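You operate a simulated robot arm through the tools that you are given. There is no shell and no other tool.

You are at the controls of a simulated robot arm. One attempt, no reset.

TASK
Shut the blue latch and brake the lower web till it shows within 1 N of the unwind card's tension.
Fine: switch on, hold creep, read the lower display, turn the blue knob, creep again; switch off.

The check looks at the end state, three seconds after you hand in, the way a careful person would. Anything else that was tipped, shoved, dropped, spilled or broken makes it a failure.

THE ROBOT
A 6-joint arm with a two-finger gripper, fixed in place. Base frame: the origin is on the floor under the middle of its stand, x ahead of it, y to its left, z up. Lengths are in m, angles in degrees, forces in N, time in s.
It reaches about 1.572 m from its shoulder. Its first joint turns from -166.0 to 166.0 degrees. Payload 2.45 kg.
Tool frame: the origin (TCP) lies between the finger pads and is the grasp point; the fingertips stand 0.02 m ahead of it; z points along the fingers, y is the line along which they close. The gripper opens to 0.14 m; its body begins 0.168 m behind the TCP.
Orientation is that of the tool frame in the base frame, as a unit quaternion [x, y, z, w]. With the fingers straight down and closing along the base's y, the tool's x points along the base's -x, its y along +y and its z along -z.

THE INTERFACE
- The arm moves only by the tool send_rows. Its argument "commands" is a list of rows, each a list of 7 numbers: the shift along the base's x, y, z in m, then the turn, a rotation vector about the base's x, y, z in degrees, then the gripper command, from -1 (fully open) to 1 (shut), values between in proportion. In form: [[dx, dy, dz, ax, ay, az, hand], ...]. A call has 1 to 20 rows; each row shifts and turns the commanded pose from where the row before left it. Each row takes 0.2 s and may step no farther than 0.05 m and 8.6 degrees from the row before; otherwise, or with a gripper value out of range, the whole call is refused. A pose out of reach is approached as far as the arm can. The call stops where the force on the tool passes 40 N (or 10 N more than at its start, if that is more) or the arm is blocked; 0.2 s more then pass. The fingers move at their own pace (about 0.045 m/s each) and stop on an object; they squeeze with about 24 N. The grip force told is the motor's: it shows also when the fingers shut on nothing. Time passes only in rows, and 0.2 s behind the last, so rows that do not move let the fingers close. It gives the time, the measured TCP pose, the force on the tool (base axes), the opening and the grip force at its end, in the units of the frame above (readings bear some noise), with the torque about the TCP (base axes, N m) and any sound that the robot's microphone picked up.
- Cameras (640 x 400 px; columns grow to the right, rows downward): "scene" is fixed at [0.4022, -0.6633, 1.1692]; the picture's right is [0.85, -0.53, 0.00], its down [-0.01, -0.01, -1.00] and it looks along [0.53, 0.85, -0.02] (base axes); focal length 214 px, centre (320, 200). "wrist" rides on the gripper at [0.078, 0.011, -0.209] in the tool frame; the picture's right is [-0.14, 0.99, 0.00], its down [-0.92, -0.13, -0.37] and it looks along [-0.36, -0.05, 0.93] (tool axes); focal length 280 px, centre (320, 200). There is no depth. A picture from a camera that has moved, and an enlarged one, comes with that camera's place and axes in the base frame and with its lens. The place of the scene camera against the robot may be out by one fixed shift of up to 0.025 m in any direction.
- get_image(camera): a new picture of that camera. It takes no simulated time.
- inspect(camera, box): a new picture of the part [left, top, right, bottom] of that camera's present view, enlarged. It takes no simulated time.
- finish_job(): hands the job in; it is judged then, once.

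Nothing tells you positions but the pictures and the camera data. Unless the task says otherwise, let go and move clear before handing in.

The tools are called after "Call:" as name(argument=value, ...) on one line, values as JSON. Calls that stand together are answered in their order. send_rows: Moves the arm, as the interface text tells. Its arguments: {"type":"object","properties":{"commands":{"type":"array"}},"required":["commands"]} The other tools are called the same way: get_image (camera) takes a picture; inspect (camera, box) takes an enlarged picture of a part of a camera's view; finish_job () hands the job in.

At the start:

```text
time: 0.0
tool_pos: [0.5202, 0.6091, 1.1802]
ee_rot: [0.0, 1.0, 0.0, 0.0]
ft_force: [0.1, -0.5, 1.0]
moment: [0.02, 0.02, -0.03]
width: 0.14
finger_force: 0.0
```

scene: 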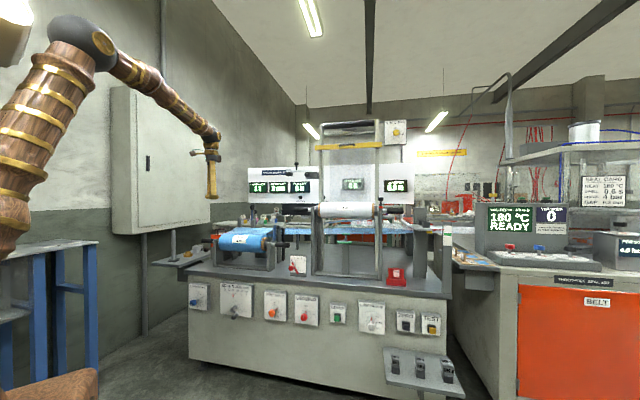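
wrist: 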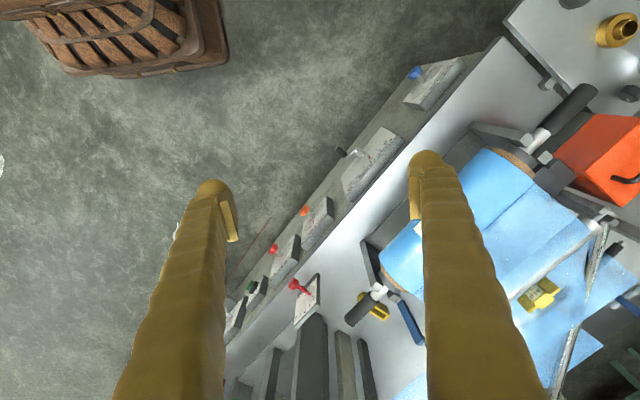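

I see a bench with a row of panels (blue knob, dials, orange/red knobs, green and yellow buttons), displays behind, and a web unwinder with a blue film roll. I'll enlarge the scene to read labels before moving.

Call:
inspect(camera="scene", box=[180, 270, 320, 340])

Call:
inspect(camera="scene", box=[310, 280, 470, 390])

Call:
inspect(camera="scene", box=[240, 160, 330, 220])

Call:
inspect(camera="scene", box=[300, 110, 460, 220])

Call:
inspect(camera="scene", box=[140, 200, 320, 290])

Call:
inspect(camera="scene", box=[480, 160, 640, 280])

```text
4.57 times, centred on (250, 305) of scene
camera zoom: at [0.4022, -0.6633, 1.1692], right [0.85, -0.53, 0.0], down [-0.01, -0.01, -1.0], along [0.53, 0.85, -0.02], focal length 980 px, centre (640, -280)
```

zoom: 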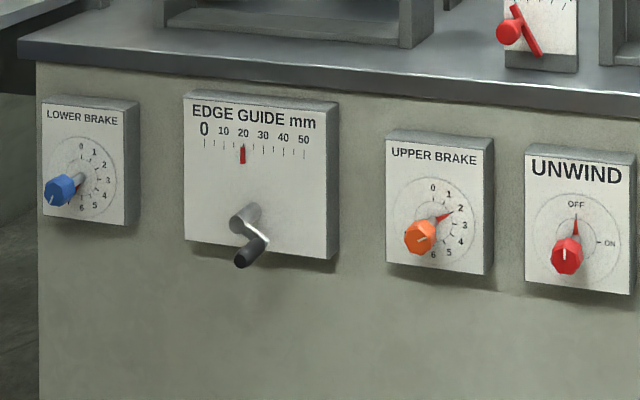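

```text
3.64 times, centred on (390, 335) of scene
camera zoom: at [0.4022, -0.6633, 1.1692], right [0.85, -0.53, 0.0], down [-0.01, -0.01, -1.0], along [0.53, 0.85, -0.02], focal length 780 px, centre (66, -291)
```

zoom: 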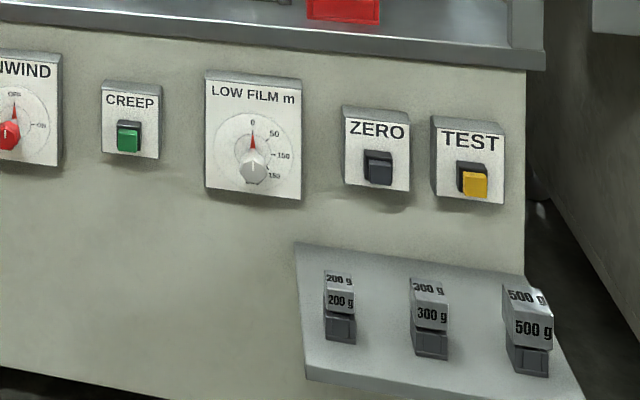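

```text
6.67 times, centred on (285, 190) of scene
camera zoom: at [0.4022, -0.6633, 1.1692], right [0.85, -0.53, 0.0], down [-0.01, -0.01, -1.0], along [0.53, 0.85, -0.02], focal length 1430 px, centre (553, 267)
```

zoom: 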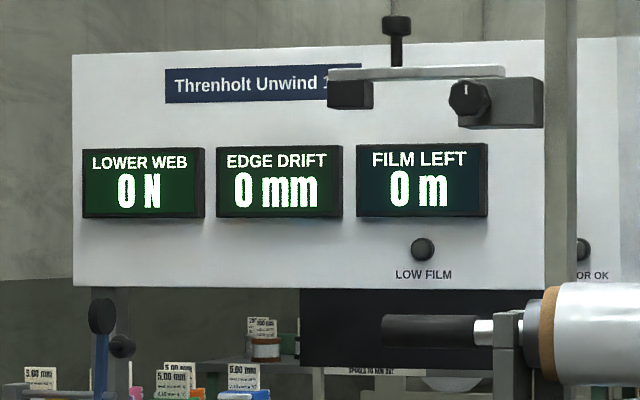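

```text
3.64 times, centred on (380, 165) of scene
camera zoom: at [0.4022, -0.6633, 1.1692], right [0.85, -0.53, 0.0], down [-0.01, -0.01, -1.0], along [0.53, 0.85, -0.02], focal length 780 px, centre (102, 327)
```

zoom: 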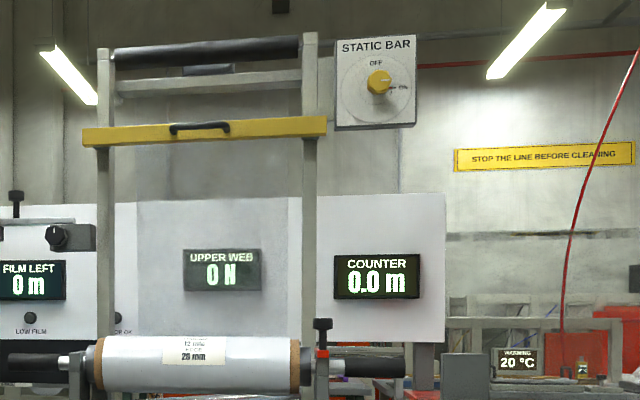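

```text
3.56 times, centred on (230, 245) of scene
camera zoom: at [0.4022, -0.6633, 1.1692], right [0.85, -0.53, 0.0], down [-0.01, -0.01, -1.0], along [0.53, 0.85, -0.02], focal length 763 px, centre (640, 40)
```

zoom: 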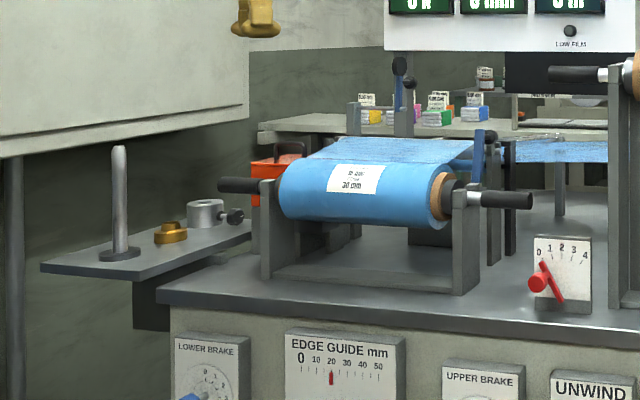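

```text
3.33 times, centred on (560, 220) of scene
camera zoom: at [0.4022, -0.6633, 1.1692], right [0.85, -0.53, 0.0], down [-0.01, -0.01, -1.0], along [0.53, 0.85, -0.02], focal length 715 px, centre (-480, 133)
```

zoom: 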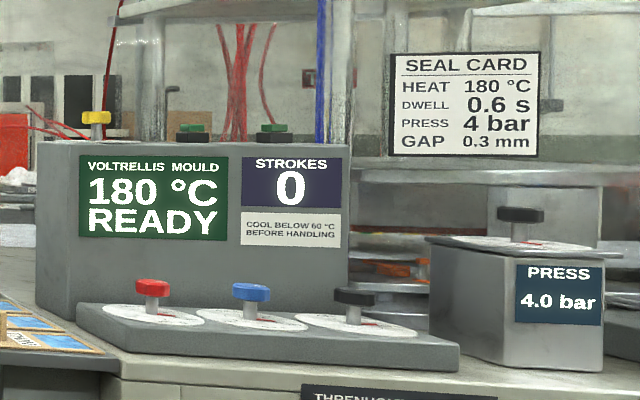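

The Threnholt unwind stand has the blue knob (LOWER BRAKE), UNWIND switch, CREEP button and a LOWER WEB display. I still need to find the unwind card and the blue latch.

Call:
inspect(camera="scene", box=[240, 200, 320, 250])

Call:
inspect(camera="scene", box=[370, 190, 470, 290])

Call:
inspect(camera="scene", box=[310, 190, 400, 290])

Call:
inspect(camera="wrist", box=[220, 260, 420, 400])

Call:
inspect(camera="wrist", box=[440, 100, 640, 380])

Call:
inspect(camera="scene", box=[100, 80, 260, 240])

```text
8.00 times, centred on (280, 225) of scene
camera zoom: at [0.4022, -0.6633, 1.1692], right [0.85, -0.53, 0.0], down [-0.01, -0.01, -1.0], along [0.53, 0.85, -0.02], focal length 1716 px, centre (640, 0)
```

zoom: 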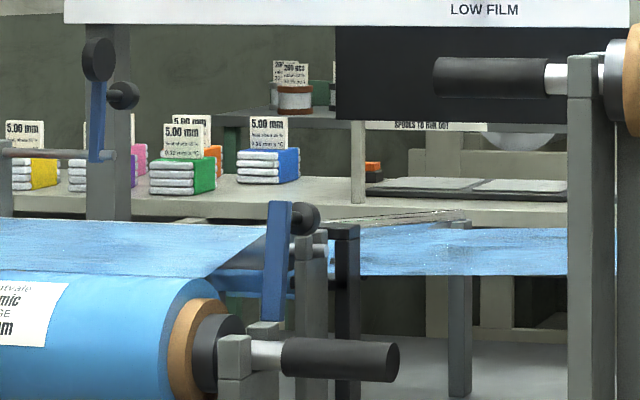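

```text
4.00 times, centred on (420, 240) of scene
camera zoom: at [0.4022, -0.6633, 1.1692], right [0.85, -0.53, 0.0], down [-0.01, -0.01, -1.0], along [0.53, 0.85, -0.02], focal length 858 px, centre (-80, 40)
```

zoom: 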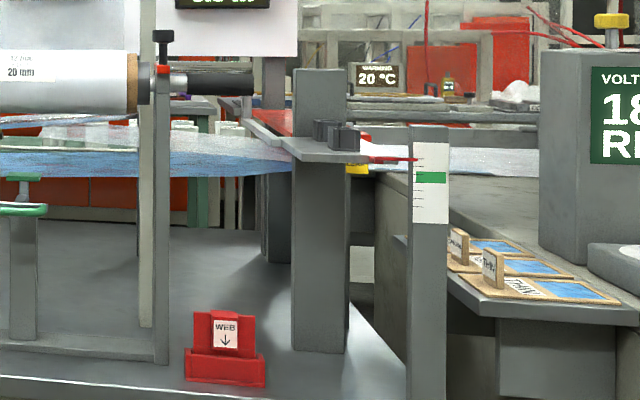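

```text
4.00 times, centred on (355, 240) of scene
camera zoom: at [0.4022, -0.6633, 1.1692], right [0.85, -0.53, 0.0], down [-0.01, -0.01, -1.0], along [0.53, 0.85, -0.02], focal length 858 px, centre (180, 40)
```

zoom: 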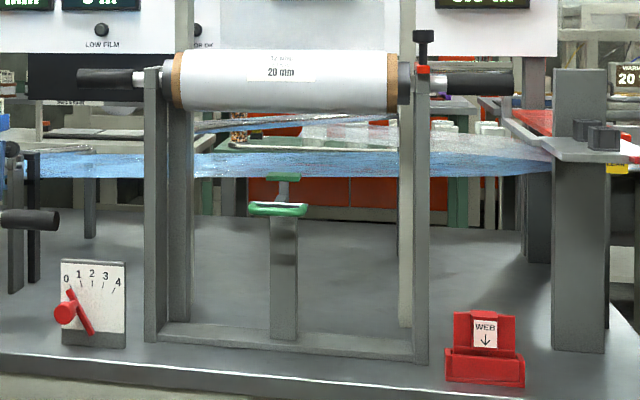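

```text
2.86 times, centred on (320, 330) of wrist
camera zoom: at [0.4413, 0.619, 1.3905], right [0.14, 0.99, 0.0], down [0.92, -0.13, 0.37], along [0.36, -0.05, -0.93], focal length 801 px, centre (320, -171)
```

zoom: 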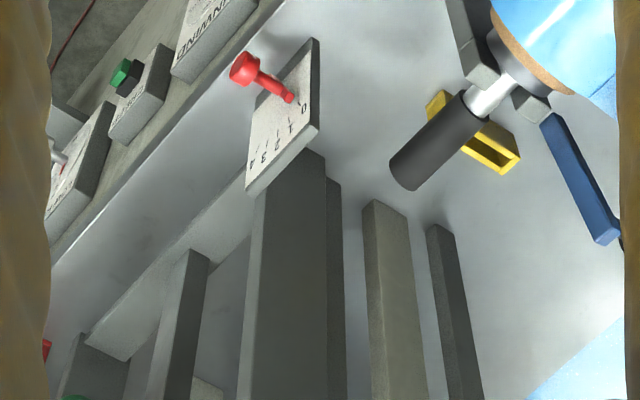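

```text
1.43 times, centred on (540, 240) of wrist
camera zoom: at [0.4413, 0.619, 1.3905], right [0.14, 0.99, 0.0], down [0.92, -0.13, 0.37], along [0.36, -0.05, -0.93], focal length 401 px, centre (6, 143)
```

zoom: 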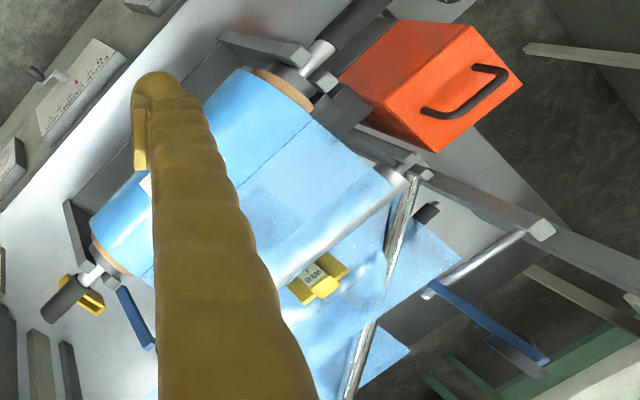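

```text
2.50 times, centred on (180, 160) of scene
camera zoom: at [0.4022, -0.6633, 1.1692], right [0.85, -0.53, 0.0], down [-0.01, -0.01, -1.0], along [0.53, 0.85, -0.02], focal length 536 px, centre (670, 300)
```

zoom: 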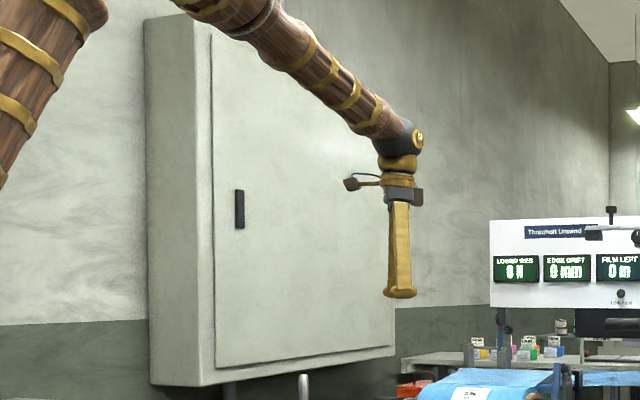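

The bench front runs diagonally (about 45°), with the blue knob near (0.43, 0.90, 0.50) and the UNWIND knob near (0.95, 0.37, 0.51). The blue latch lever stands open near (0.92, 0.75, 0.87–0.96). I'll look for the unwind card in more enlarged views.

Call:
inspect(camera="scene", box=[560, 120, 640, 270])

Call:
inspect(camera="scene", box=[380, 90, 520, 180])

Call:
inspect(camera="scene", box=[0, 230, 200, 400])

Call:
inspect(camera="scene", box=[400, 200, 500, 270])

```text
2.67 times, centred on (600, 195) of scene
camera zoom: at [0.4022, -0.6633, 1.1692], right [0.85, -0.53, 0.0], down [-0.01, -0.01, -1.0], along [0.53, 0.85, -0.02], focal length 572 px, centre (-427, 213)
```

zoom: 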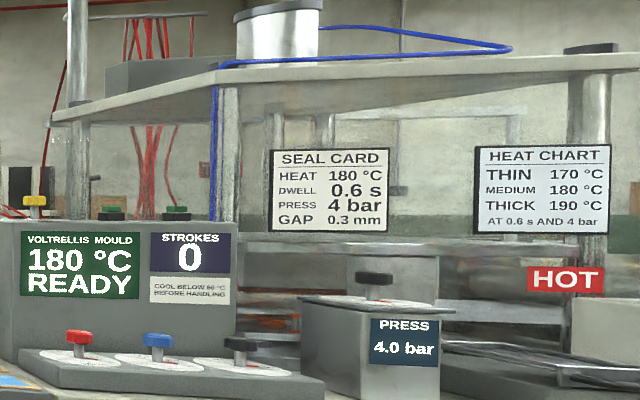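

```text
4.44 times, centred on (450, 135) of scene
camera zoom: at [0.4022, -0.6633, 1.1692], right [0.85, -0.53, 0.0], down [-0.01, -0.01, -1.0], along [0.53, 0.85, -0.02], focal length 953 px, centre (-258, 489)
```

zoom: 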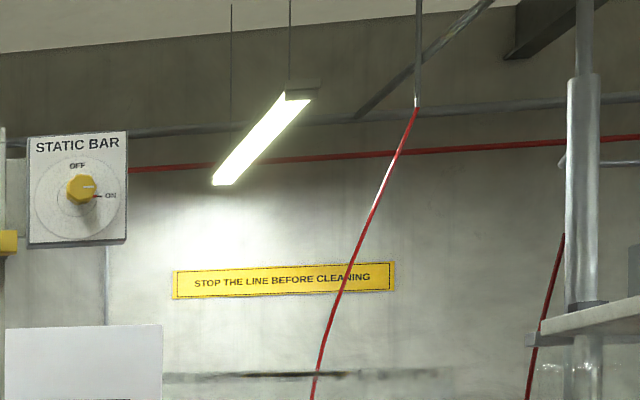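

```text
2.35 times, centred on (100, 315) of scene
camera zoom: at [0.4022, -0.6633, 1.1692], right [0.85, -0.53, 0.0], down [-0.01, -0.01, -1.0], along [0.53, 0.85, -0.02], focal length 505 px, centre (838, -71)
```

zoom: 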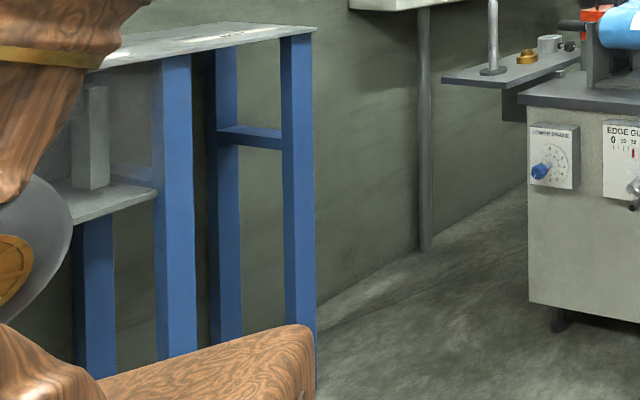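

```text
5.71 times, centred on (450, 235) of scene
camera zoom: at [0.4022, -0.6633, 1.1692], right [0.85, -0.53, 0.0], down [-0.01, -0.01, -1.0], along [0.53, 0.85, -0.02], focal length 1226 px, centre (-423, 0)
```

zoom: 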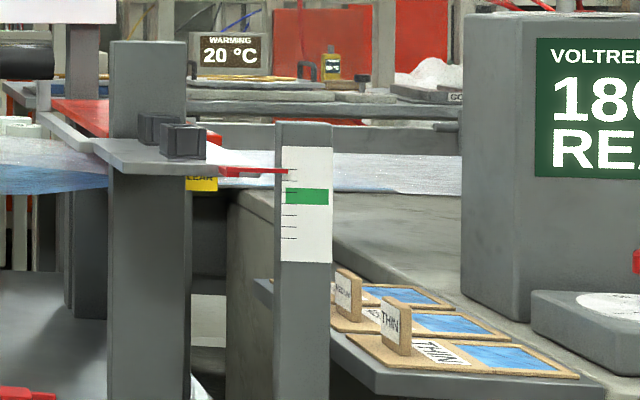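

The unwind card isn't in the scene view, so I'll survey with the wrist camera. First I lift a little, yaw 45° and tilt the tool toward the bench.

Call:
send_rows(commands=[[-0.01, -0.02, 0.02, 0, 0, 7.5, -1], [-0.01, -0.02, 0.02, 0, 0, 7.5, -1], [-0.01, -0.02, 0.02, 0, 0, 7.5, -1], [-0.01, -0.02, 0.02, 0, 0, 7.5, -1], [-0.01, -0.02, 0.02, 0, 0, 7.5, -1], [-0.01, -0.02, 0.02, 0, 0, 7.5, -1], [0, 0, 0, 5.3, -5.3, 0, -1], [0, 0, 0, 5.3, -5.3, 0, -1], [0, 0, 0, 5.3, -5.3, 0, -1], [0, 0, 0, 5.3, -5.3, 0, -1], [0, 0, 0, 5.3, -5.3, 0, -1], [0, 0, 0, 5.3, -5.3, 0, -1]])

Call:
get_image(camera="wrist")

Call:
get_image(camera="scene")

```text
time: 2.6
tool_pos: [0.4606, 0.4888, 1.3008]
ee_rot: [-0.354, 0.853, 0.147, 0.354]
ft_force: [0.0, 0.4, -0.2]
moment: [0.04, -0.01, 0.0]
width: 0.1398
finger_force: 0.1
```

```text
taken
camera wrist: at [0.3082, 0.3522, 1.3938], right [-0.63, 0.77, 0.1], down [0.37, 0.19, 0.91], along [0.68, 0.61, -0.4], focal length 280 px, centre (320, 200)
```

wrist: 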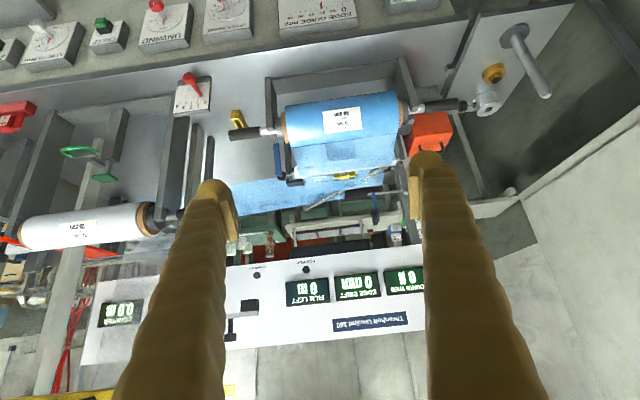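

```text
taken
```

scene: 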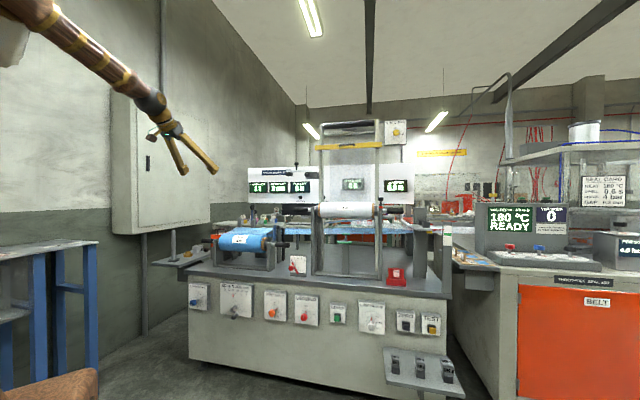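

The wrist picture comes out upside down, but it shows the whole stand with no card on it. I'll swing the arm around the base to look at the surroundings.

Call:
send_rows(commands=[[0.0329, -0.0333, 0, 0, 0, -4, -1], [0.0305, -0.0356, 0, 0, 0, -4, -1], [0.028, -0.0375, 0, 0, 0, -4, -1], [0.0254, -0.0395, 0, 0, 0, -4, -1], [0.0225, -0.0411, 0, 0, 0, -4, -1], [0.0195, -0.0425, 0, 0, 0, -4, -1], [0.0166, -0.0438, 0, 0, 0, -4, -1], [0.0135, -0.0448, 0, 0, 0, -4, -1], [0.0103, -0.0457, 0, 0, 0, -4, -1], [0.0071, -0.0463, 0, 0, 0, -4, -1], [0.0038, -0.0467, 0, 0, 0, -4, -1], [0, 0, 0, 0, -7.5, 0, -1], [0, 0, 0, 0, -7.5, 0, -1], [0, 0, 0, 0, -7.5, 0, -1]])

Call:
get_image(camera="wrist")

Call:
get_image(camera="scene")

```text
time: 5.6
tool_pos: [0.6707, 0.0242, 1.3011]
ee_rot: [-0.001, 0.853, -0.009, 0.522]
ft_force: [-0.6, -1.0, 0.3]
moment: [0.01, 0.01, 0.04]
width: 0.1402
finger_force: 0.0
out of reach, approached as far as the arm can: row 14
```

```text
taken
camera wrist: at [0.4486, 0.0357, 1.329], right [0.07, 0.99, 0.11], down [0.09, -0.11, 0.99], along [0.99, -0.06, -0.1], focal length 280 px, centre (320, 200)
```

wrist: 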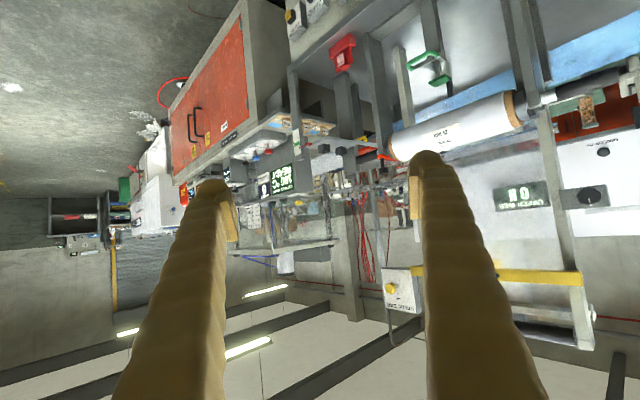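

```text
taken
```

scene: 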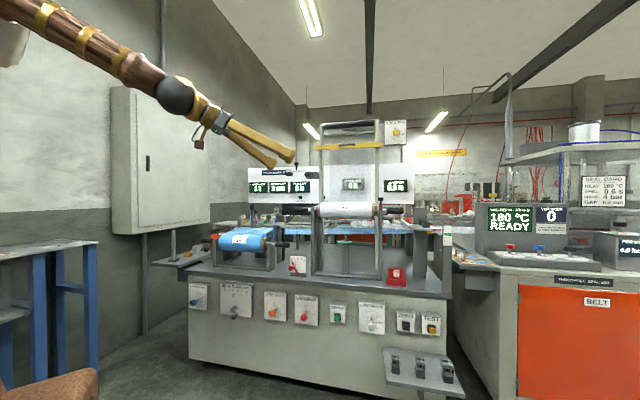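

The card isn't found yet; further along to the right I see the sealer bench and another station. I'll enlarge those areas.

Call:
inspect(camera="wrist", box=[40, 120, 220, 300])

Call:
inspect(camera="wrist", box=[220, 100, 420, 280])

Call:
inspect(camera="wrist", box=[460, 60, 640, 320])

```text
2.22 times, centred on (130, 210) of wrist
camera zoom: at [0.4486, 0.0357, 1.329], right [0.07, 0.99, 0.11], down [0.09, -0.11, 0.99], along [0.99, -0.06, -0.1], focal length 623 px, centre (742, 178)
```

zoom: 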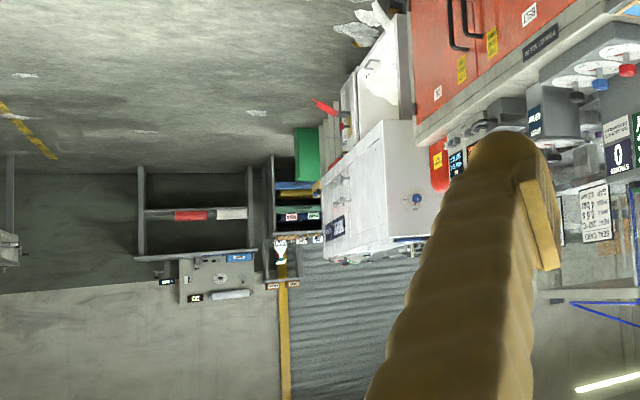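

```text
2.22 times, centred on (320, 190) of wrist
camera zoom: at [0.4486, 0.0357, 1.329], right [0.07, 0.99, 0.11], down [0.09, -0.11, 0.99], along [0.99, -0.06, -0.1], focal length 623 px, centre (320, 222)
```

zoom: 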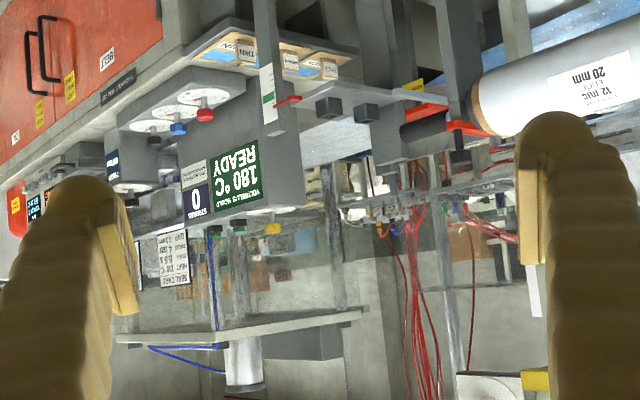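

```text
1.54 times, centred on (550, 190) of wrist
camera zoom: at [0.4486, 0.0357, 1.329], right [0.07, 0.99, 0.11], down [0.09, -0.11, 0.99], along [0.99, -0.06, -0.1], focal length 431 px, centre (-34, 215)
```

zoom: 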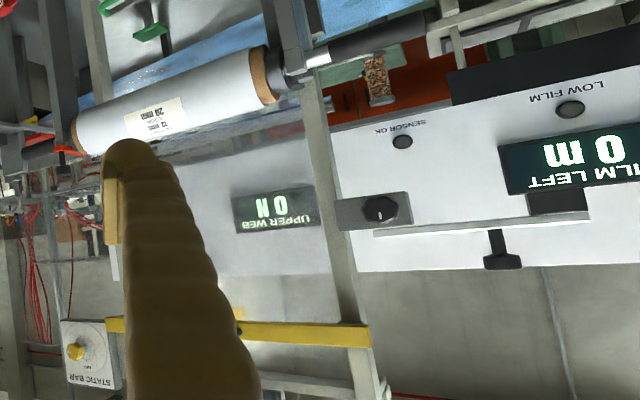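

No unwind card ahead, so I'll swing back over the start and on toward the left side to look there.

Call:
send_rows(commands=[[-0.0038, 0.0467, 0, 0, 0, 4, -1], [-0.0071, 0.0463, 0, 0, 0, 4, -1], [-0.0103, 0.0457, 0, 0, 0, 4, -1], [-0.0135, 0.0448, 0, 0, 0, 4, -1], [-0.0166, 0.0438, 0, 0, 0, 4, -1], [-0.0195, 0.0425, 0, 0, 0, 4, -1], [-0.0225, 0.0411, 0, 0, 0, 4, -1], [-0.0254, 0.0395, 0, 0, 0, 4, -1], [-0.028, 0.0375, 0, 0, 0, 4, -1], [-0.0305, 0.0356, 0, 0, 0, 4, -1], [-0.0329, 0.0333, 0, 0, 0, 4, -1], [-0.0349, 0.0309, 0, 0, 0, 4, -1], [-0.037, 0.0284, 0, 0, 0, 4, -1], [-0.039, 0.0257, 0, 0, 0, 4, -1], [-0.0407, 0.0229, 0, 0, 0, 4, -1], [-0.0422, 0.02, 0, 0, 0, 4, -1], [-0.0435, 0.017, 0, 0, 0, 4, -1], [-0.0446, 0.014, 0, 0, 0, 4, -1], [-0.0455, 0.0109, 0, 0, 0, 4, -1], [-0.0461, 0.0077, 0, 0, 0, 4, -1]])

Call:
get_image(camera="wrist")

Call:
get_image(camera="scene")

```text
time: 10.0
tool_pos: [0.168, 0.645, 1.3075]
ee_rot: [-0.508, 0.683, 0.303, 0.429]
ft_force: [-0.6, -0.1, -0.6]
moment: [0.02, 0.0, -0.03]
width: 0.1399
finger_force: 0.1
stopped in row 20: the arm was blocked; the commanded pose is now the measured one
```

```text
taken
camera wrist: at [0.0897, 0.4359, 1.3333], right [-0.93, 0.36, 0.1], down [0.13, 0.05, 0.99], along [0.35, 0.93, -0.09], focal length 280 px, centre (320, 200)
```

wrist: 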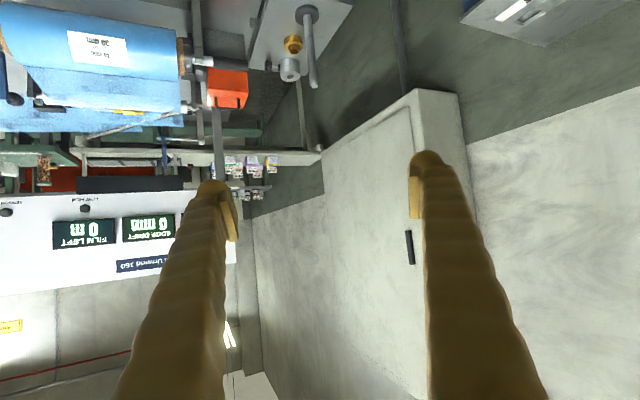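

```text
taken
```

scene: 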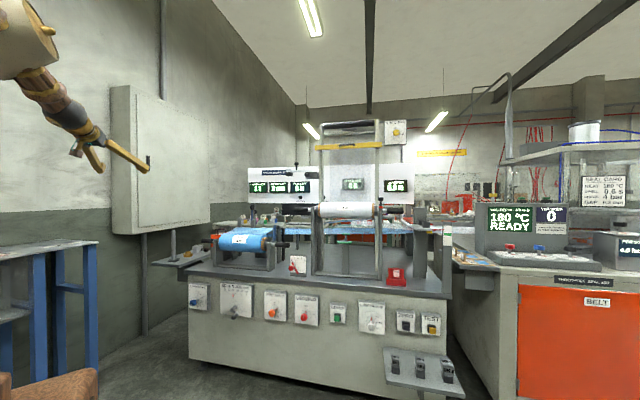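

The block looks like a wrist limit rather than contact. I'll lower the tilt and keep swinging left to find the card.

Call:
send_rows(commands=[[0, 0, 0, -7.1, 2.3, 0, -1], [0, 0, 0, -7.1, 2.3, 0, -1], [-0.0454, 0.0101, 0, 0, 0, 4, -1], [-0.0461, 0.007, 0, 0, 0, 4, -1], [-0.0463, 0.0037, 0, 0, 0, 4, -1], [-0.0465, 0.0005, 0, 0, 0, 4, -1], [-0.0465, -0.0027, 0, 0, 0, 4, -1], [-0.0461, -0.006, 0, 0, 0, 4, -1], [-0.0456, -0.0092, 0, 0, 0, 4, -1], [-0.0449, -0.0124, 0, 0, 0, 4, -1], [-0.0439, -0.0154, 0, 0, 0, 4, -1], [-0.0427, -0.0185, 0, 0, 0, 4, -1], [-0.0413, -0.0214, 0, 0, 0, 4, -1], [-0.0397, -0.0243, 0, 0, 0, 4, -1], [-0.0379, -0.0269, 0, 0, 0, 4, -1], [-0.0359, -0.0295, 0, 0, 0, 4, -1], [-0.0338, -0.0319, 0, 0, 0, 4, -1]])

Call:
get_image(camera="wrist")

Call:
get_image(camera="scene")

```text
time: 11.7
tool_pos: [-0.0754, 0.7094, 1.4192]
ee_rot: [0.643, -0.603, -0.343, -0.323]
ft_force: [1.1, 0.0, 0.4]
moment: [-0.02, 0.02, 0.05]
width: 0.1399
finger_force: 0.1
out of reach, approached as far as the arm can: row 1
stopped in row 8: the arm was blocked; the commanded pose is now the measured one
```

```text
taken
camera wrist: at [-0.0736, 0.4906, 1.4715], right [-0.99, 0.01, 0.11], down [0.11, 0.21, 0.97], along [-0.01, 0.98, -0.21], focal length 280 px, centre (320, 200)
```

wrist: 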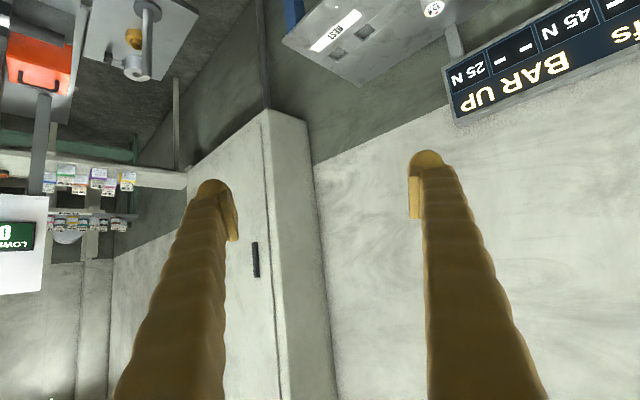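

```text
taken
```

scene: 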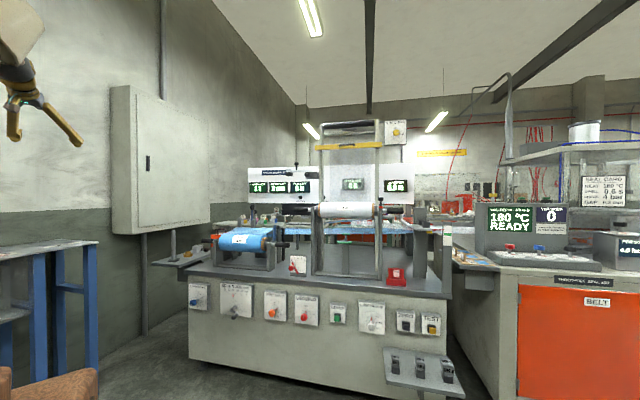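

A board with tension values has appeared above the rack on the left. I'll lower the tilt and swing a bit more to read it whole.

Call:
send_rows(commands=[[0, 0, 0, -5, -0.3, 0, -1], [0, 0, 0, -5, -0.3, 0, -1], [-0.02, -0.01, 0, 0, 0, 5, -1], [-0.02, -0.01, 0, 0, 0, 5, -1], [-0.02, -0.01, 0, 0, 0, 5, -1], [-0.02, -0.01, 0, 0, 0, 5, -1], [-0.02, -0.01, 0, 0, 0, 5, -1]])

Call:
get_image(camera="wrist")

```text
time: 13.3
tool_pos: [-0.1802, 0.6566, 1.4152]
ee_rot: [0.793, -0.468, -0.337, -0.199]
ft_force: [0.3, -0.1, 0.0]
moment: [0.05, 0.02, -0.01]
width: 0.14
finger_force: 0.1
```

```text
taken
camera wrist: at [-0.0903, 0.4714, 1.5053], right [-0.91, -0.4, 0.1], down [-0.07, 0.39, 0.92], along [-0.4, 0.83, -0.38], focal length 280 px, centre (320, 200)
```

wrist: 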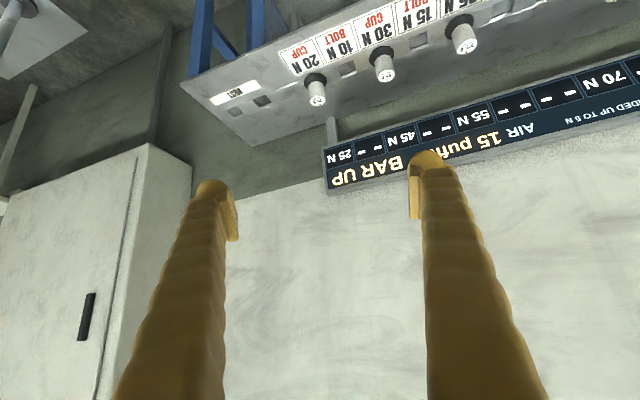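

That rack is a different station (cups and bolts), so the unwind card must be elsewhere. I'll keep turning left.

Call:
send_rows(commands=[[-0.04, -0.015, 0, 0, 0, 5, -1], [-0.04, -0.02, 0, 0, 0, 5, -1], [-0.035, -0.025, 0, 0, 0, 5, -1], [-0.035, -0.03, 0, 0, 0, 5, -1], [-0.035, -0.03, 0, 0, 0, 5, -1], [-0.03, -0.035, 0, 0, 0, 5, -1], [-0.03, -0.035, 0, 0, 0, 5, -1], [-0.025, -0.04, 0, 0, 0, 5, -1], [-0.02, -0.04, 0, 0, 0, 5, -1]])

Call:
get_image(camera="wrist")

```text
time: 15.3
tool_pos: [-0.468, 0.3872, 1.4139]
ee_rot: [0.912, -0.128, -0.386, -0.054]
ft_force: [-0.8, -0.7, 0.4]
moment: [0.01, -0.04, -0.02]
width: 0.14
finger_force: 0.1
```

```text
taken
camera wrist: at [-0.2748, 0.3178, 1.5042], right [-0.37, -0.93, 0.1], down [-0.33, 0.23, 0.92], along [-0.87, 0.3, -0.38], focal length 280 px, centre (320, 200)
```

wrist: 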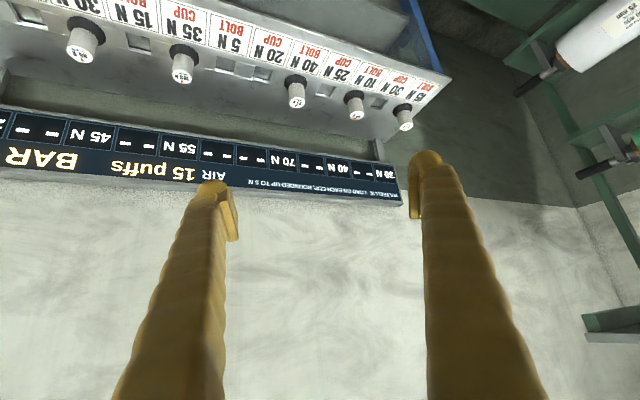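

Still no unwind card; a green rack with white rolls appears behind. I'll continue round to the back.

Call:
send_rows(commands=[[-0.02, -0.04, 0, 0, 0, 6, -1], [-0.02, -0.04, 0, 0, 0, 6, -1], [-0.015, -0.04, 0, 0, 0, 6, -1], [-0.015, -0.04, 0, 0, 0, 6, -1], [-0.01, -0.04, 0, 0, 0, 6, -1], [0, 0, 0, 0, 0, 6, -1], [0, 0, 0, 0, 0, 6, -1], [0, 0, 0, 0, 0, 6, -1], [0, 0, 0, 0, 0, 6, -1]])

Call:
get_image(camera="wrist")

```text
time: 17.3
tool_pos: [-0.551, 0.1852, 1.4155]
ee_rot: [0.87, 0.3, -0.37, 0.127]
ft_force: [0.2, -1.2, 0.6]
moment: [0.08, 0.0, -0.01]
width: 0.1401
finger_force: 0.0
```

```text
taken
camera wrist: at [-0.3817, 0.3025, 1.5058], right [0.53, -0.84, 0.1], down [-0.37, -0.13, 0.92], along [-0.76, -0.53, -0.38], focal length 280 px, centre (320, 200)
```

wrist: 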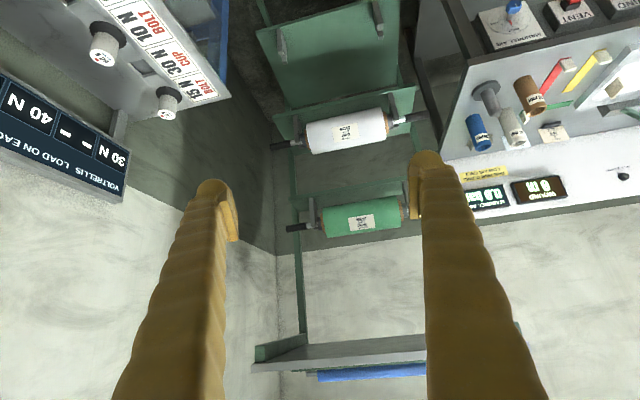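

I see a roll rack in the back corner and another vacuum-type station. I'll keep turning the tool to scan the rest of the back.

Call:
send_rows(commands=[[0, 0, 0, 0, 0, 6, -1], [0, 0, 0, 0, 0, 6, -1], [0, 0, 0, 0, 0, 6, -1], [0, 0, 0, 0, 0, 6, -1], [0, 0, 0, 0, 0, 6, -1], [0, 0, 0, 0, 0, 6, -1], [0, 0, 0, 0, 0, 6, -1]])

Call:
get_image(camera="wrist")

```text
time: 19.1
tool_pos: [-0.5289, 0.1664, 1.4433]
ee_rot: [0.701, 0.604, -0.303, 0.23]
ft_force: [0.2, -0.3, 0.5]
moment: [0.09, -0.01, -0.03]
width: 0.1402
finger_force: 0.2
stopped in row 7: the arm was blocked; the commanded pose is now the measured one
```

```text
taken
camera wrist: at [-0.4821, 0.3634, 1.5373], right [0.96, -0.26, 0.05], down [-0.15, -0.38, 0.91], along [-0.22, -0.89, -0.4], focal length 280 px, centre (320, 200)
```

wrist: 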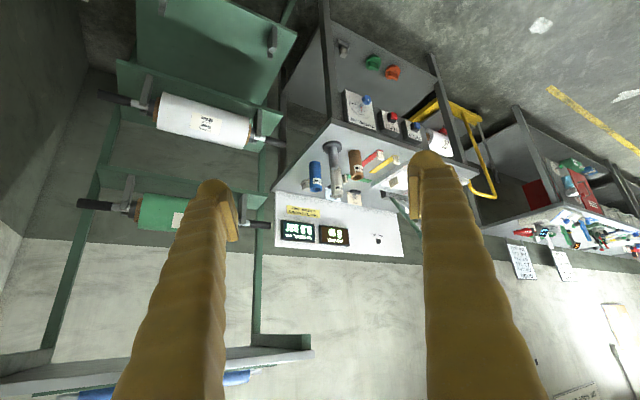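

More stations in the back with papers on the wall. I'll enlarge them.

Call:
inspect(camera="wrist", box=[440, 180, 640, 400])

Call:
inspect(camera="wrist", box=[260, 60, 460, 260])

Call:
inspect(camera="wrist", box=[500, 230, 600, 290])

Call:
get_image(camera="scene")

```text
1.82 times, centred on (540, 290) of wrist
camera zoom: at [-0.4821, 0.3634, 1.5373], right [0.96, -0.26, 0.05], down [-0.15, -0.38, 0.91], along [-0.22, -0.89, -0.4], focal length 510 px, centre (-80, 36)
```

zoom: 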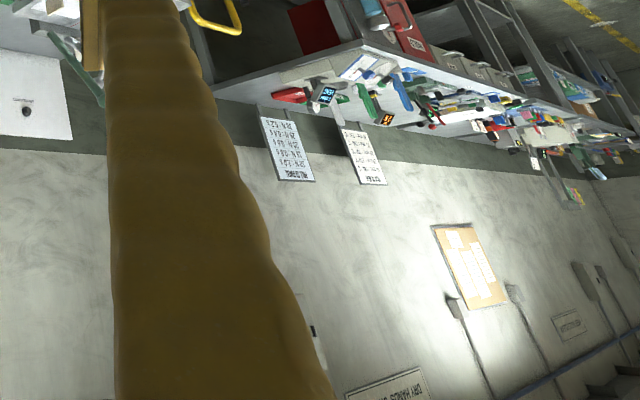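

```text
2.00 times, centred on (360, 160) of wrist
camera zoom: at [-0.4821, 0.3634, 1.5373], right [0.96, -0.26, 0.05], down [-0.15, -0.38, 0.91], along [-0.22, -0.89, -0.4], focal length 561 px, centre (240, 280)
```

zoom: 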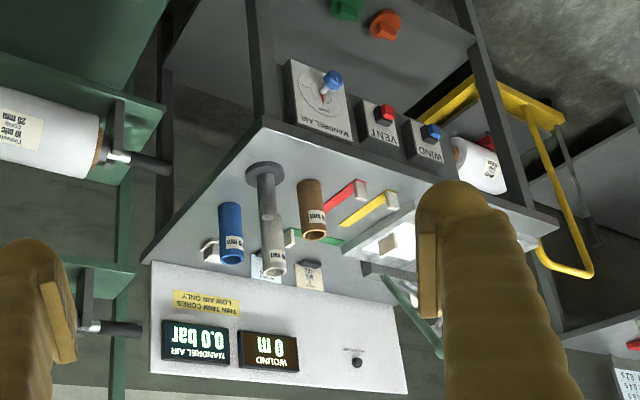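

```text
6.40 times, centred on (550, 260) of wrist
camera zoom: at [-0.4821, 0.3634, 1.5373], right [0.96, -0.26, 0.05], down [-0.15, -0.38, 0.91], along [-0.22, -0.89, -0.4], focal length 1794 px, centre (-1152, -184)
```

zoom: 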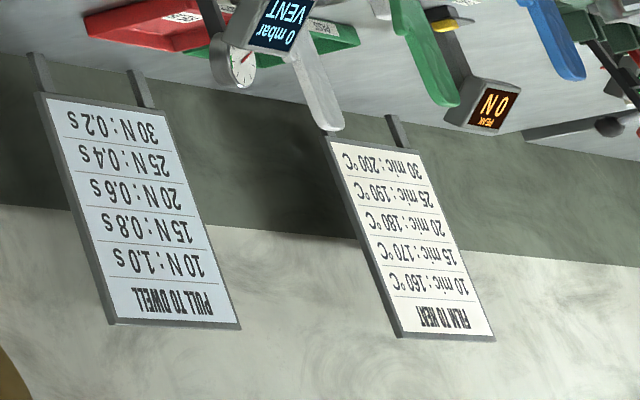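

```text
taken
```

scene: 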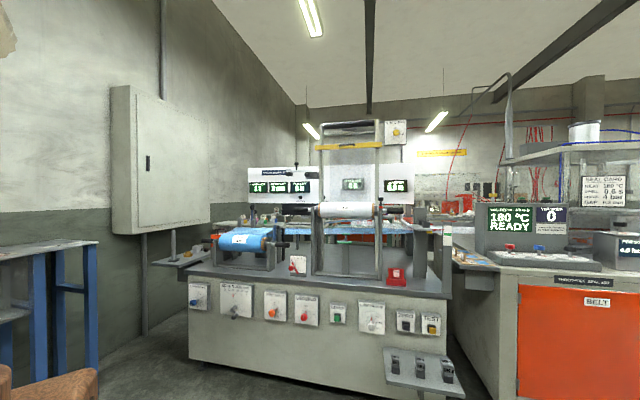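

Those cards are "Pull to dwell" and "Film to heat", not the unwind card. I'll swing back round to the front and then on to the right side.

Call:
send_rows(commands=[[0.0092, 0.0379, 0, 0, 0, -7.6, -1], [0.0119, 0.0375, 0, 0, 0, -7.6, -1], [0.0147, 0.0367, 0, 0, 0, -7.6, -1], [0.0173, 0.0359, 0, 0, 0, -7.6, -1], [0.0199, 0.0348, 0, 0, 0, -7.6, -1], [0.0225, 0.0336, 0, 0, 0, -7.6, -1], [0.025, 0.0321, 0, 0, 0, -7.6, -1], [0.0273, 0.0305, 0, 0, 0, -7.6, -1], [0.0297, 0.0287, 0, 0, 0, -7.6, -1], [0.0317, 0.0267, 0, 0, 0, -7.6, -1], [0.0339, 0.0245, 0, 0, 0, -7.6, -1], [0.0357, 0.0223, 0, 0, 0, -7.6, -1], [0.0374, 0.0198, 0, 0, 0, -7.6, -1], [0.0389, 0.0173, 0, 0, 0, -7.6, -1]])

```text
time: 22.1
tool_pos: [-0.178, 0.5892, 1.436]
ee_rot: [0.901, -0.204, -0.369, -0.102]
ft_force: [-0.1, -0.5, -0.4]
moment: [-0.01, -0.02, 0.03]
width: 0.1401
finger_force: 0.1
```

The swing is going freely. I'll complete it to the front-facing pose.

Call:
send_rows(commands=[[0.0404, 0.0145, 0, 0, 0, -7.6, -1], [0.0416, 0.0118, 0, 0, 0, -7.6, -1], [0.0425, 0.0089, 0, 0, 0, -7.6, -1], [0.0433, 0.0059, 0, 0, 0, -7.6, -1], [0.044, 0.0028, 0, 0, 0, -7.6, -1], [0.0443, -0.0002, 0, 0, 0, -7.6, -1], [0.0444, -0.0034, 0, 0, 0, -7.6, -1], [0.0444, -0.0065, 0, 0, 0, -7.6, -1], [0.044, -0.0098, 0, 0, 0, -7.6, -1], [0.0436, -0.0128, 0, 0, 0, -7.6, -1], [0.0428, -0.016, 0, 0, 0, -7.6, -1], [0.0418, -0.0191, 0, 0, 0, -7.6, -1], [0.0406, -0.0221, 0, 0, 0, -7.6, -1], [0.0392, -0.025, 0, 0, 0, -7.6, -1]])

Call:
get_image(camera="wrist")

```text
time: 25.1
tool_pos: [0.4171, 0.5167, 1.436]
ee_rot: [-0.377, 0.844, 0.139, 0.357]
ft_force: [-0.6, 0.3, -0.5]
moment: [0.0, -0.02, 0.01]
width: 0.1399
finger_force: 0.0
```

```text
taken
camera wrist: at [0.269, 0.3762, 1.5296], right [-0.66, 0.74, 0.06], down [0.34, 0.22, 0.92], along [0.67, 0.63, -0.4], focal length 280 px, centre (320, 200)
```

wrist: 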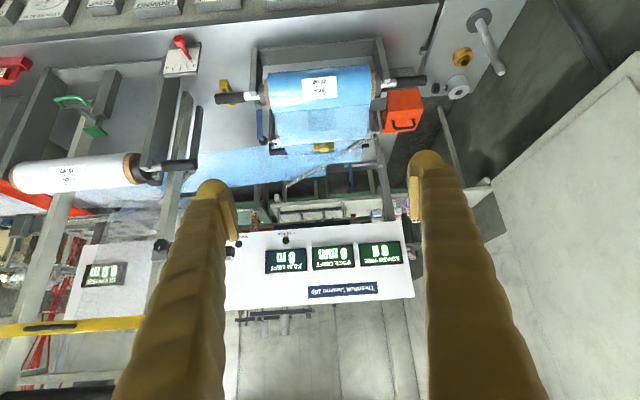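

I see something on the wall behind the display panel. I'll enlarge that part.

Call:
inspect(camera="wrist", box=[220, 220, 420, 340])

Call:
inspect(camera="wrist", box=[0, 160, 240, 400])

Call:
inspect(camera="wrist", box=[210, 40, 440, 180])

```text
3.20 times, centred on (320, 280) of wrist
camera zoom: at [0.269, 0.3762, 1.5296], right [-0.66, 0.74, 0.06], down [0.34, 0.22, 0.92], along [0.67, 0.63, -0.4], focal length 897 px, centre (320, -56)
```

zoom: 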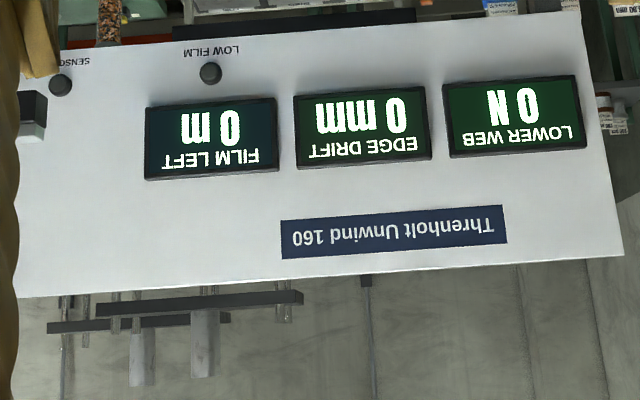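

```text
1.67 times, centred on (120, 280) of wrist
camera zoom: at [0.269, 0.3762, 1.5296], right [-0.66, 0.74, 0.06], down [0.34, 0.22, 0.92], along [0.67, 0.63, -0.4], focal length 467 px, centre (653, 67)
```

zoom: 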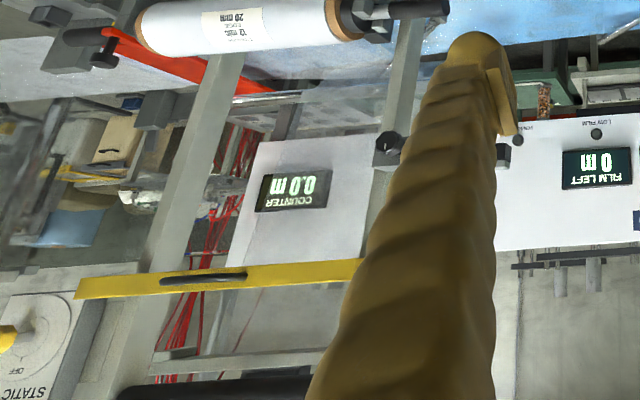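

```text
2.78 times, centred on (325, 110) of wrist
camera zoom: at [0.269, 0.3762, 1.5296], right [-0.66, 0.74, 0.06], down [0.34, 0.22, 0.92], along [0.67, 0.63, -0.4], focal length 780 px, centre (306, 450)
```

zoom: 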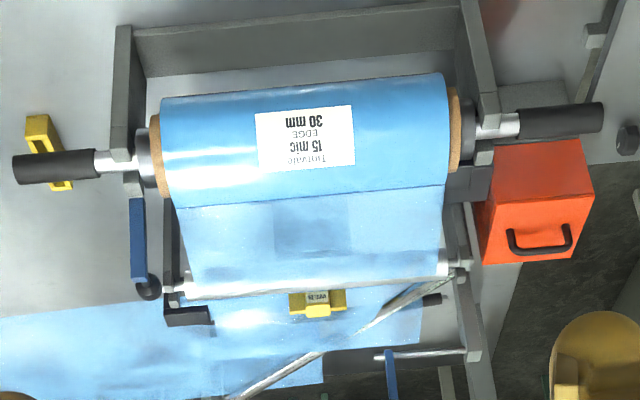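

The blue latch is clear: a lever hinged behind the roll's right bearing, with a black ball at its end. I'll now swing right to look for the unwind card on the other side.

Call:
send_rows(commands=[[0.0347, -0.0308, 0, 0, 0, -4, -1], [0.0325, -0.0332, 0, 0, 0, -4, -1], [0.0301, -0.0354, 0, 0, 0, -4, -1], [0.0275, -0.0374, 0, 0, 0, -4, -1], [0.0249, -0.0392, 0, 0, 0, -4, -1], [0.0221, -0.0408, 0, 0, 0, -4, -1], [0.0192, -0.0423, 0, 0, 0, -4, -1], [0.0162, -0.0435, 0, 0, 0, -4, -1], [0.0131, -0.0445, 0, 0, 0, -4, -1], [0.01, -0.0453, 0, 0, 0, -4, -1], [0.0068, -0.0459, 0, 0, 0, -4, -1], [0.0036, -0.0463, 0, 0, 0, -4, -1], [0.0003, -0.0464, 0, 0, 0, -4, -1], [-0.0029, -0.0463, 0, 0, 0, -4, -1], [-0.0061, -0.046, 0, 0, 0, -4, -1], [-0.0093, -0.0454, 0, 0, 0, -4, -1]])

Call:
get_image(camera="wrist")

```text
time: 28.5
tool_pos: [0.6418, -0.1499, 1.4337]
ee_rot: [0.125, 0.916, -0.07, 0.374]
ft_force: [0.2, 0.9, -0.1]
moment: [0.02, -0.01, 0.0]
width: 0.1398
finger_force: 0.1
```

```text
taken
camera wrist: at [0.4502, -0.0812, 1.5273], right [0.37, 0.93, 0.06], down [0.35, -0.2, 0.91], along [0.86, -0.32, -0.4], focal length 280 px, centre (320, 200)
```

wrist: 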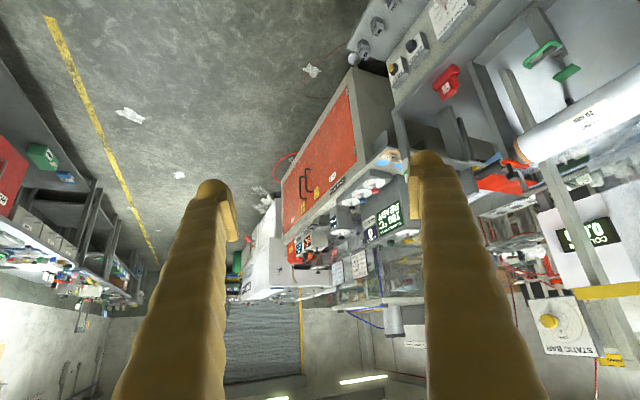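

I can make out further cards near the back wall; I'll enlarge those.

Call:
inspect(camera="wrist", box=[240, 200, 440, 380])

Call:
inspect(camera="wrist", box=[520, 200, 640, 400])

Call:
inspect(camera="wrist", box=[0, 120, 180, 400])

```text
2.22 times, centred on (340, 290) of wrist
camera zoom: at [0.4502, -0.0812, 1.5273], right [0.37, 0.93, 0.06], down [0.35, -0.2, 0.91], along [0.86, -0.32, -0.4], focal length 623 px, centre (276, 0)
```

zoom: 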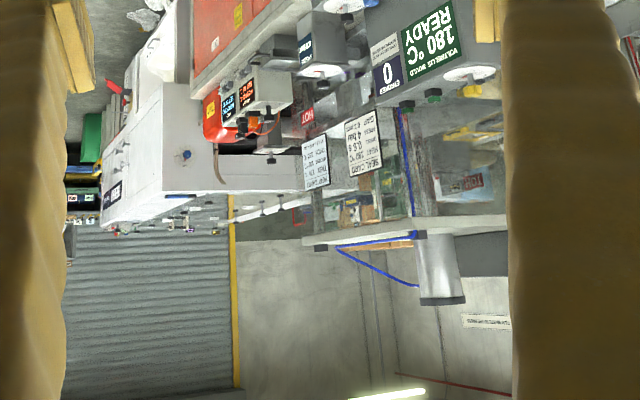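

```text
2.00 times, centred on (580, 300) of wrist
camera zoom: at [0.4502, -0.0812, 1.5273], right [0.37, 0.93, 0.06], down [0.35, -0.2, 0.91], along [0.86, -0.32, -0.4], focal length 561 px, centre (-200, 0)
```

zoom: 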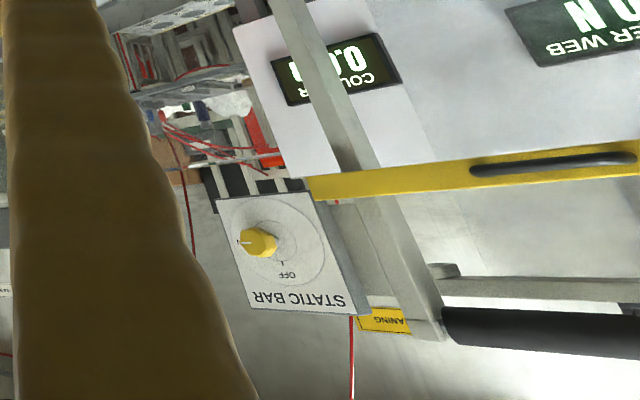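

```text
1.43 times, centred on (90, 260) of wrist
camera zoom: at [0.4502, -0.0812, 1.5273], right [0.37, 0.93, 0.06], down [0.35, -0.2, 0.91], along [0.86, -0.32, -0.4], focal length 401 px, centre (649, 114)
```

zoom: 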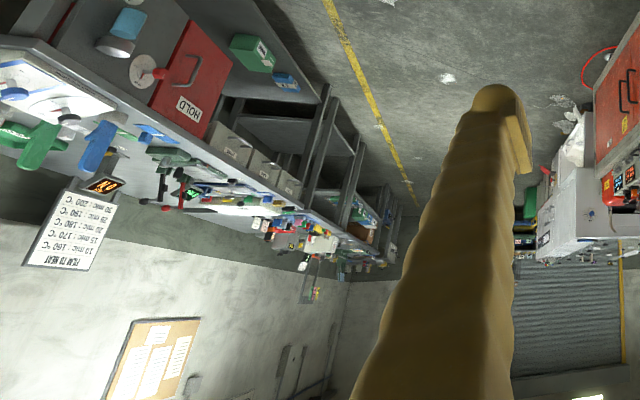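

Still no unwind card. I'll keep swinging right to view the -y side.

Call:
send_rows(commands=[[-0.0125, -0.0446, 0, 0, 0, -6, -1], [-0.0156, -0.0436, 0, 0, 0, -6, -1], [-0.0186, -0.0424, 0, 0, 0, -6, -1], [-0.0215, -0.041, 0, 0, 0, -6, -1], [-0.0243, -0.0394, 0, 0, 0, -6, -1], [-0.027, -0.0376, 0, 0, 0, -6, -1], [-0.0295, -0.0357, 0, 0, 0, -6, -1], [-0.0319, -0.0335, 0, 0, 0, -6, -1], [-0.0342, -0.0312, 0, 0, 0, -6, -1], [-0.0363, -0.0287, 0, 0, 0, -6, -1], [-0.0382, -0.0261, 0, 0, 0, -6, -1], [-0.04, -0.0234, 0, 0, 0, -6, -1]])

Call:
get_image(camera="wrist")

```text
time: 31.1
tool_pos: [0.3107, -0.5754, 1.439]
ee_rot: [0.641, 0.665, -0.279, 0.264]
ft_force: [-0.5, -0.4, 0.3]
moment: [-0.02, -0.01, -0.02]
width: 0.1399
finger_force: 0.1
```

```text
taken
camera wrist: at [0.3199, -0.3727, 1.5331], right [1.0, -0.07, 0.07], down [-0.09, -0.39, 0.92], along [-0.04, -0.92, -0.4], focal length 280 px, centre (320, 200)
```

wrist: 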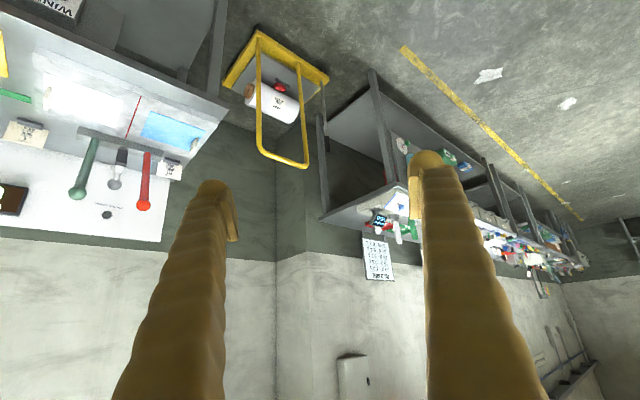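

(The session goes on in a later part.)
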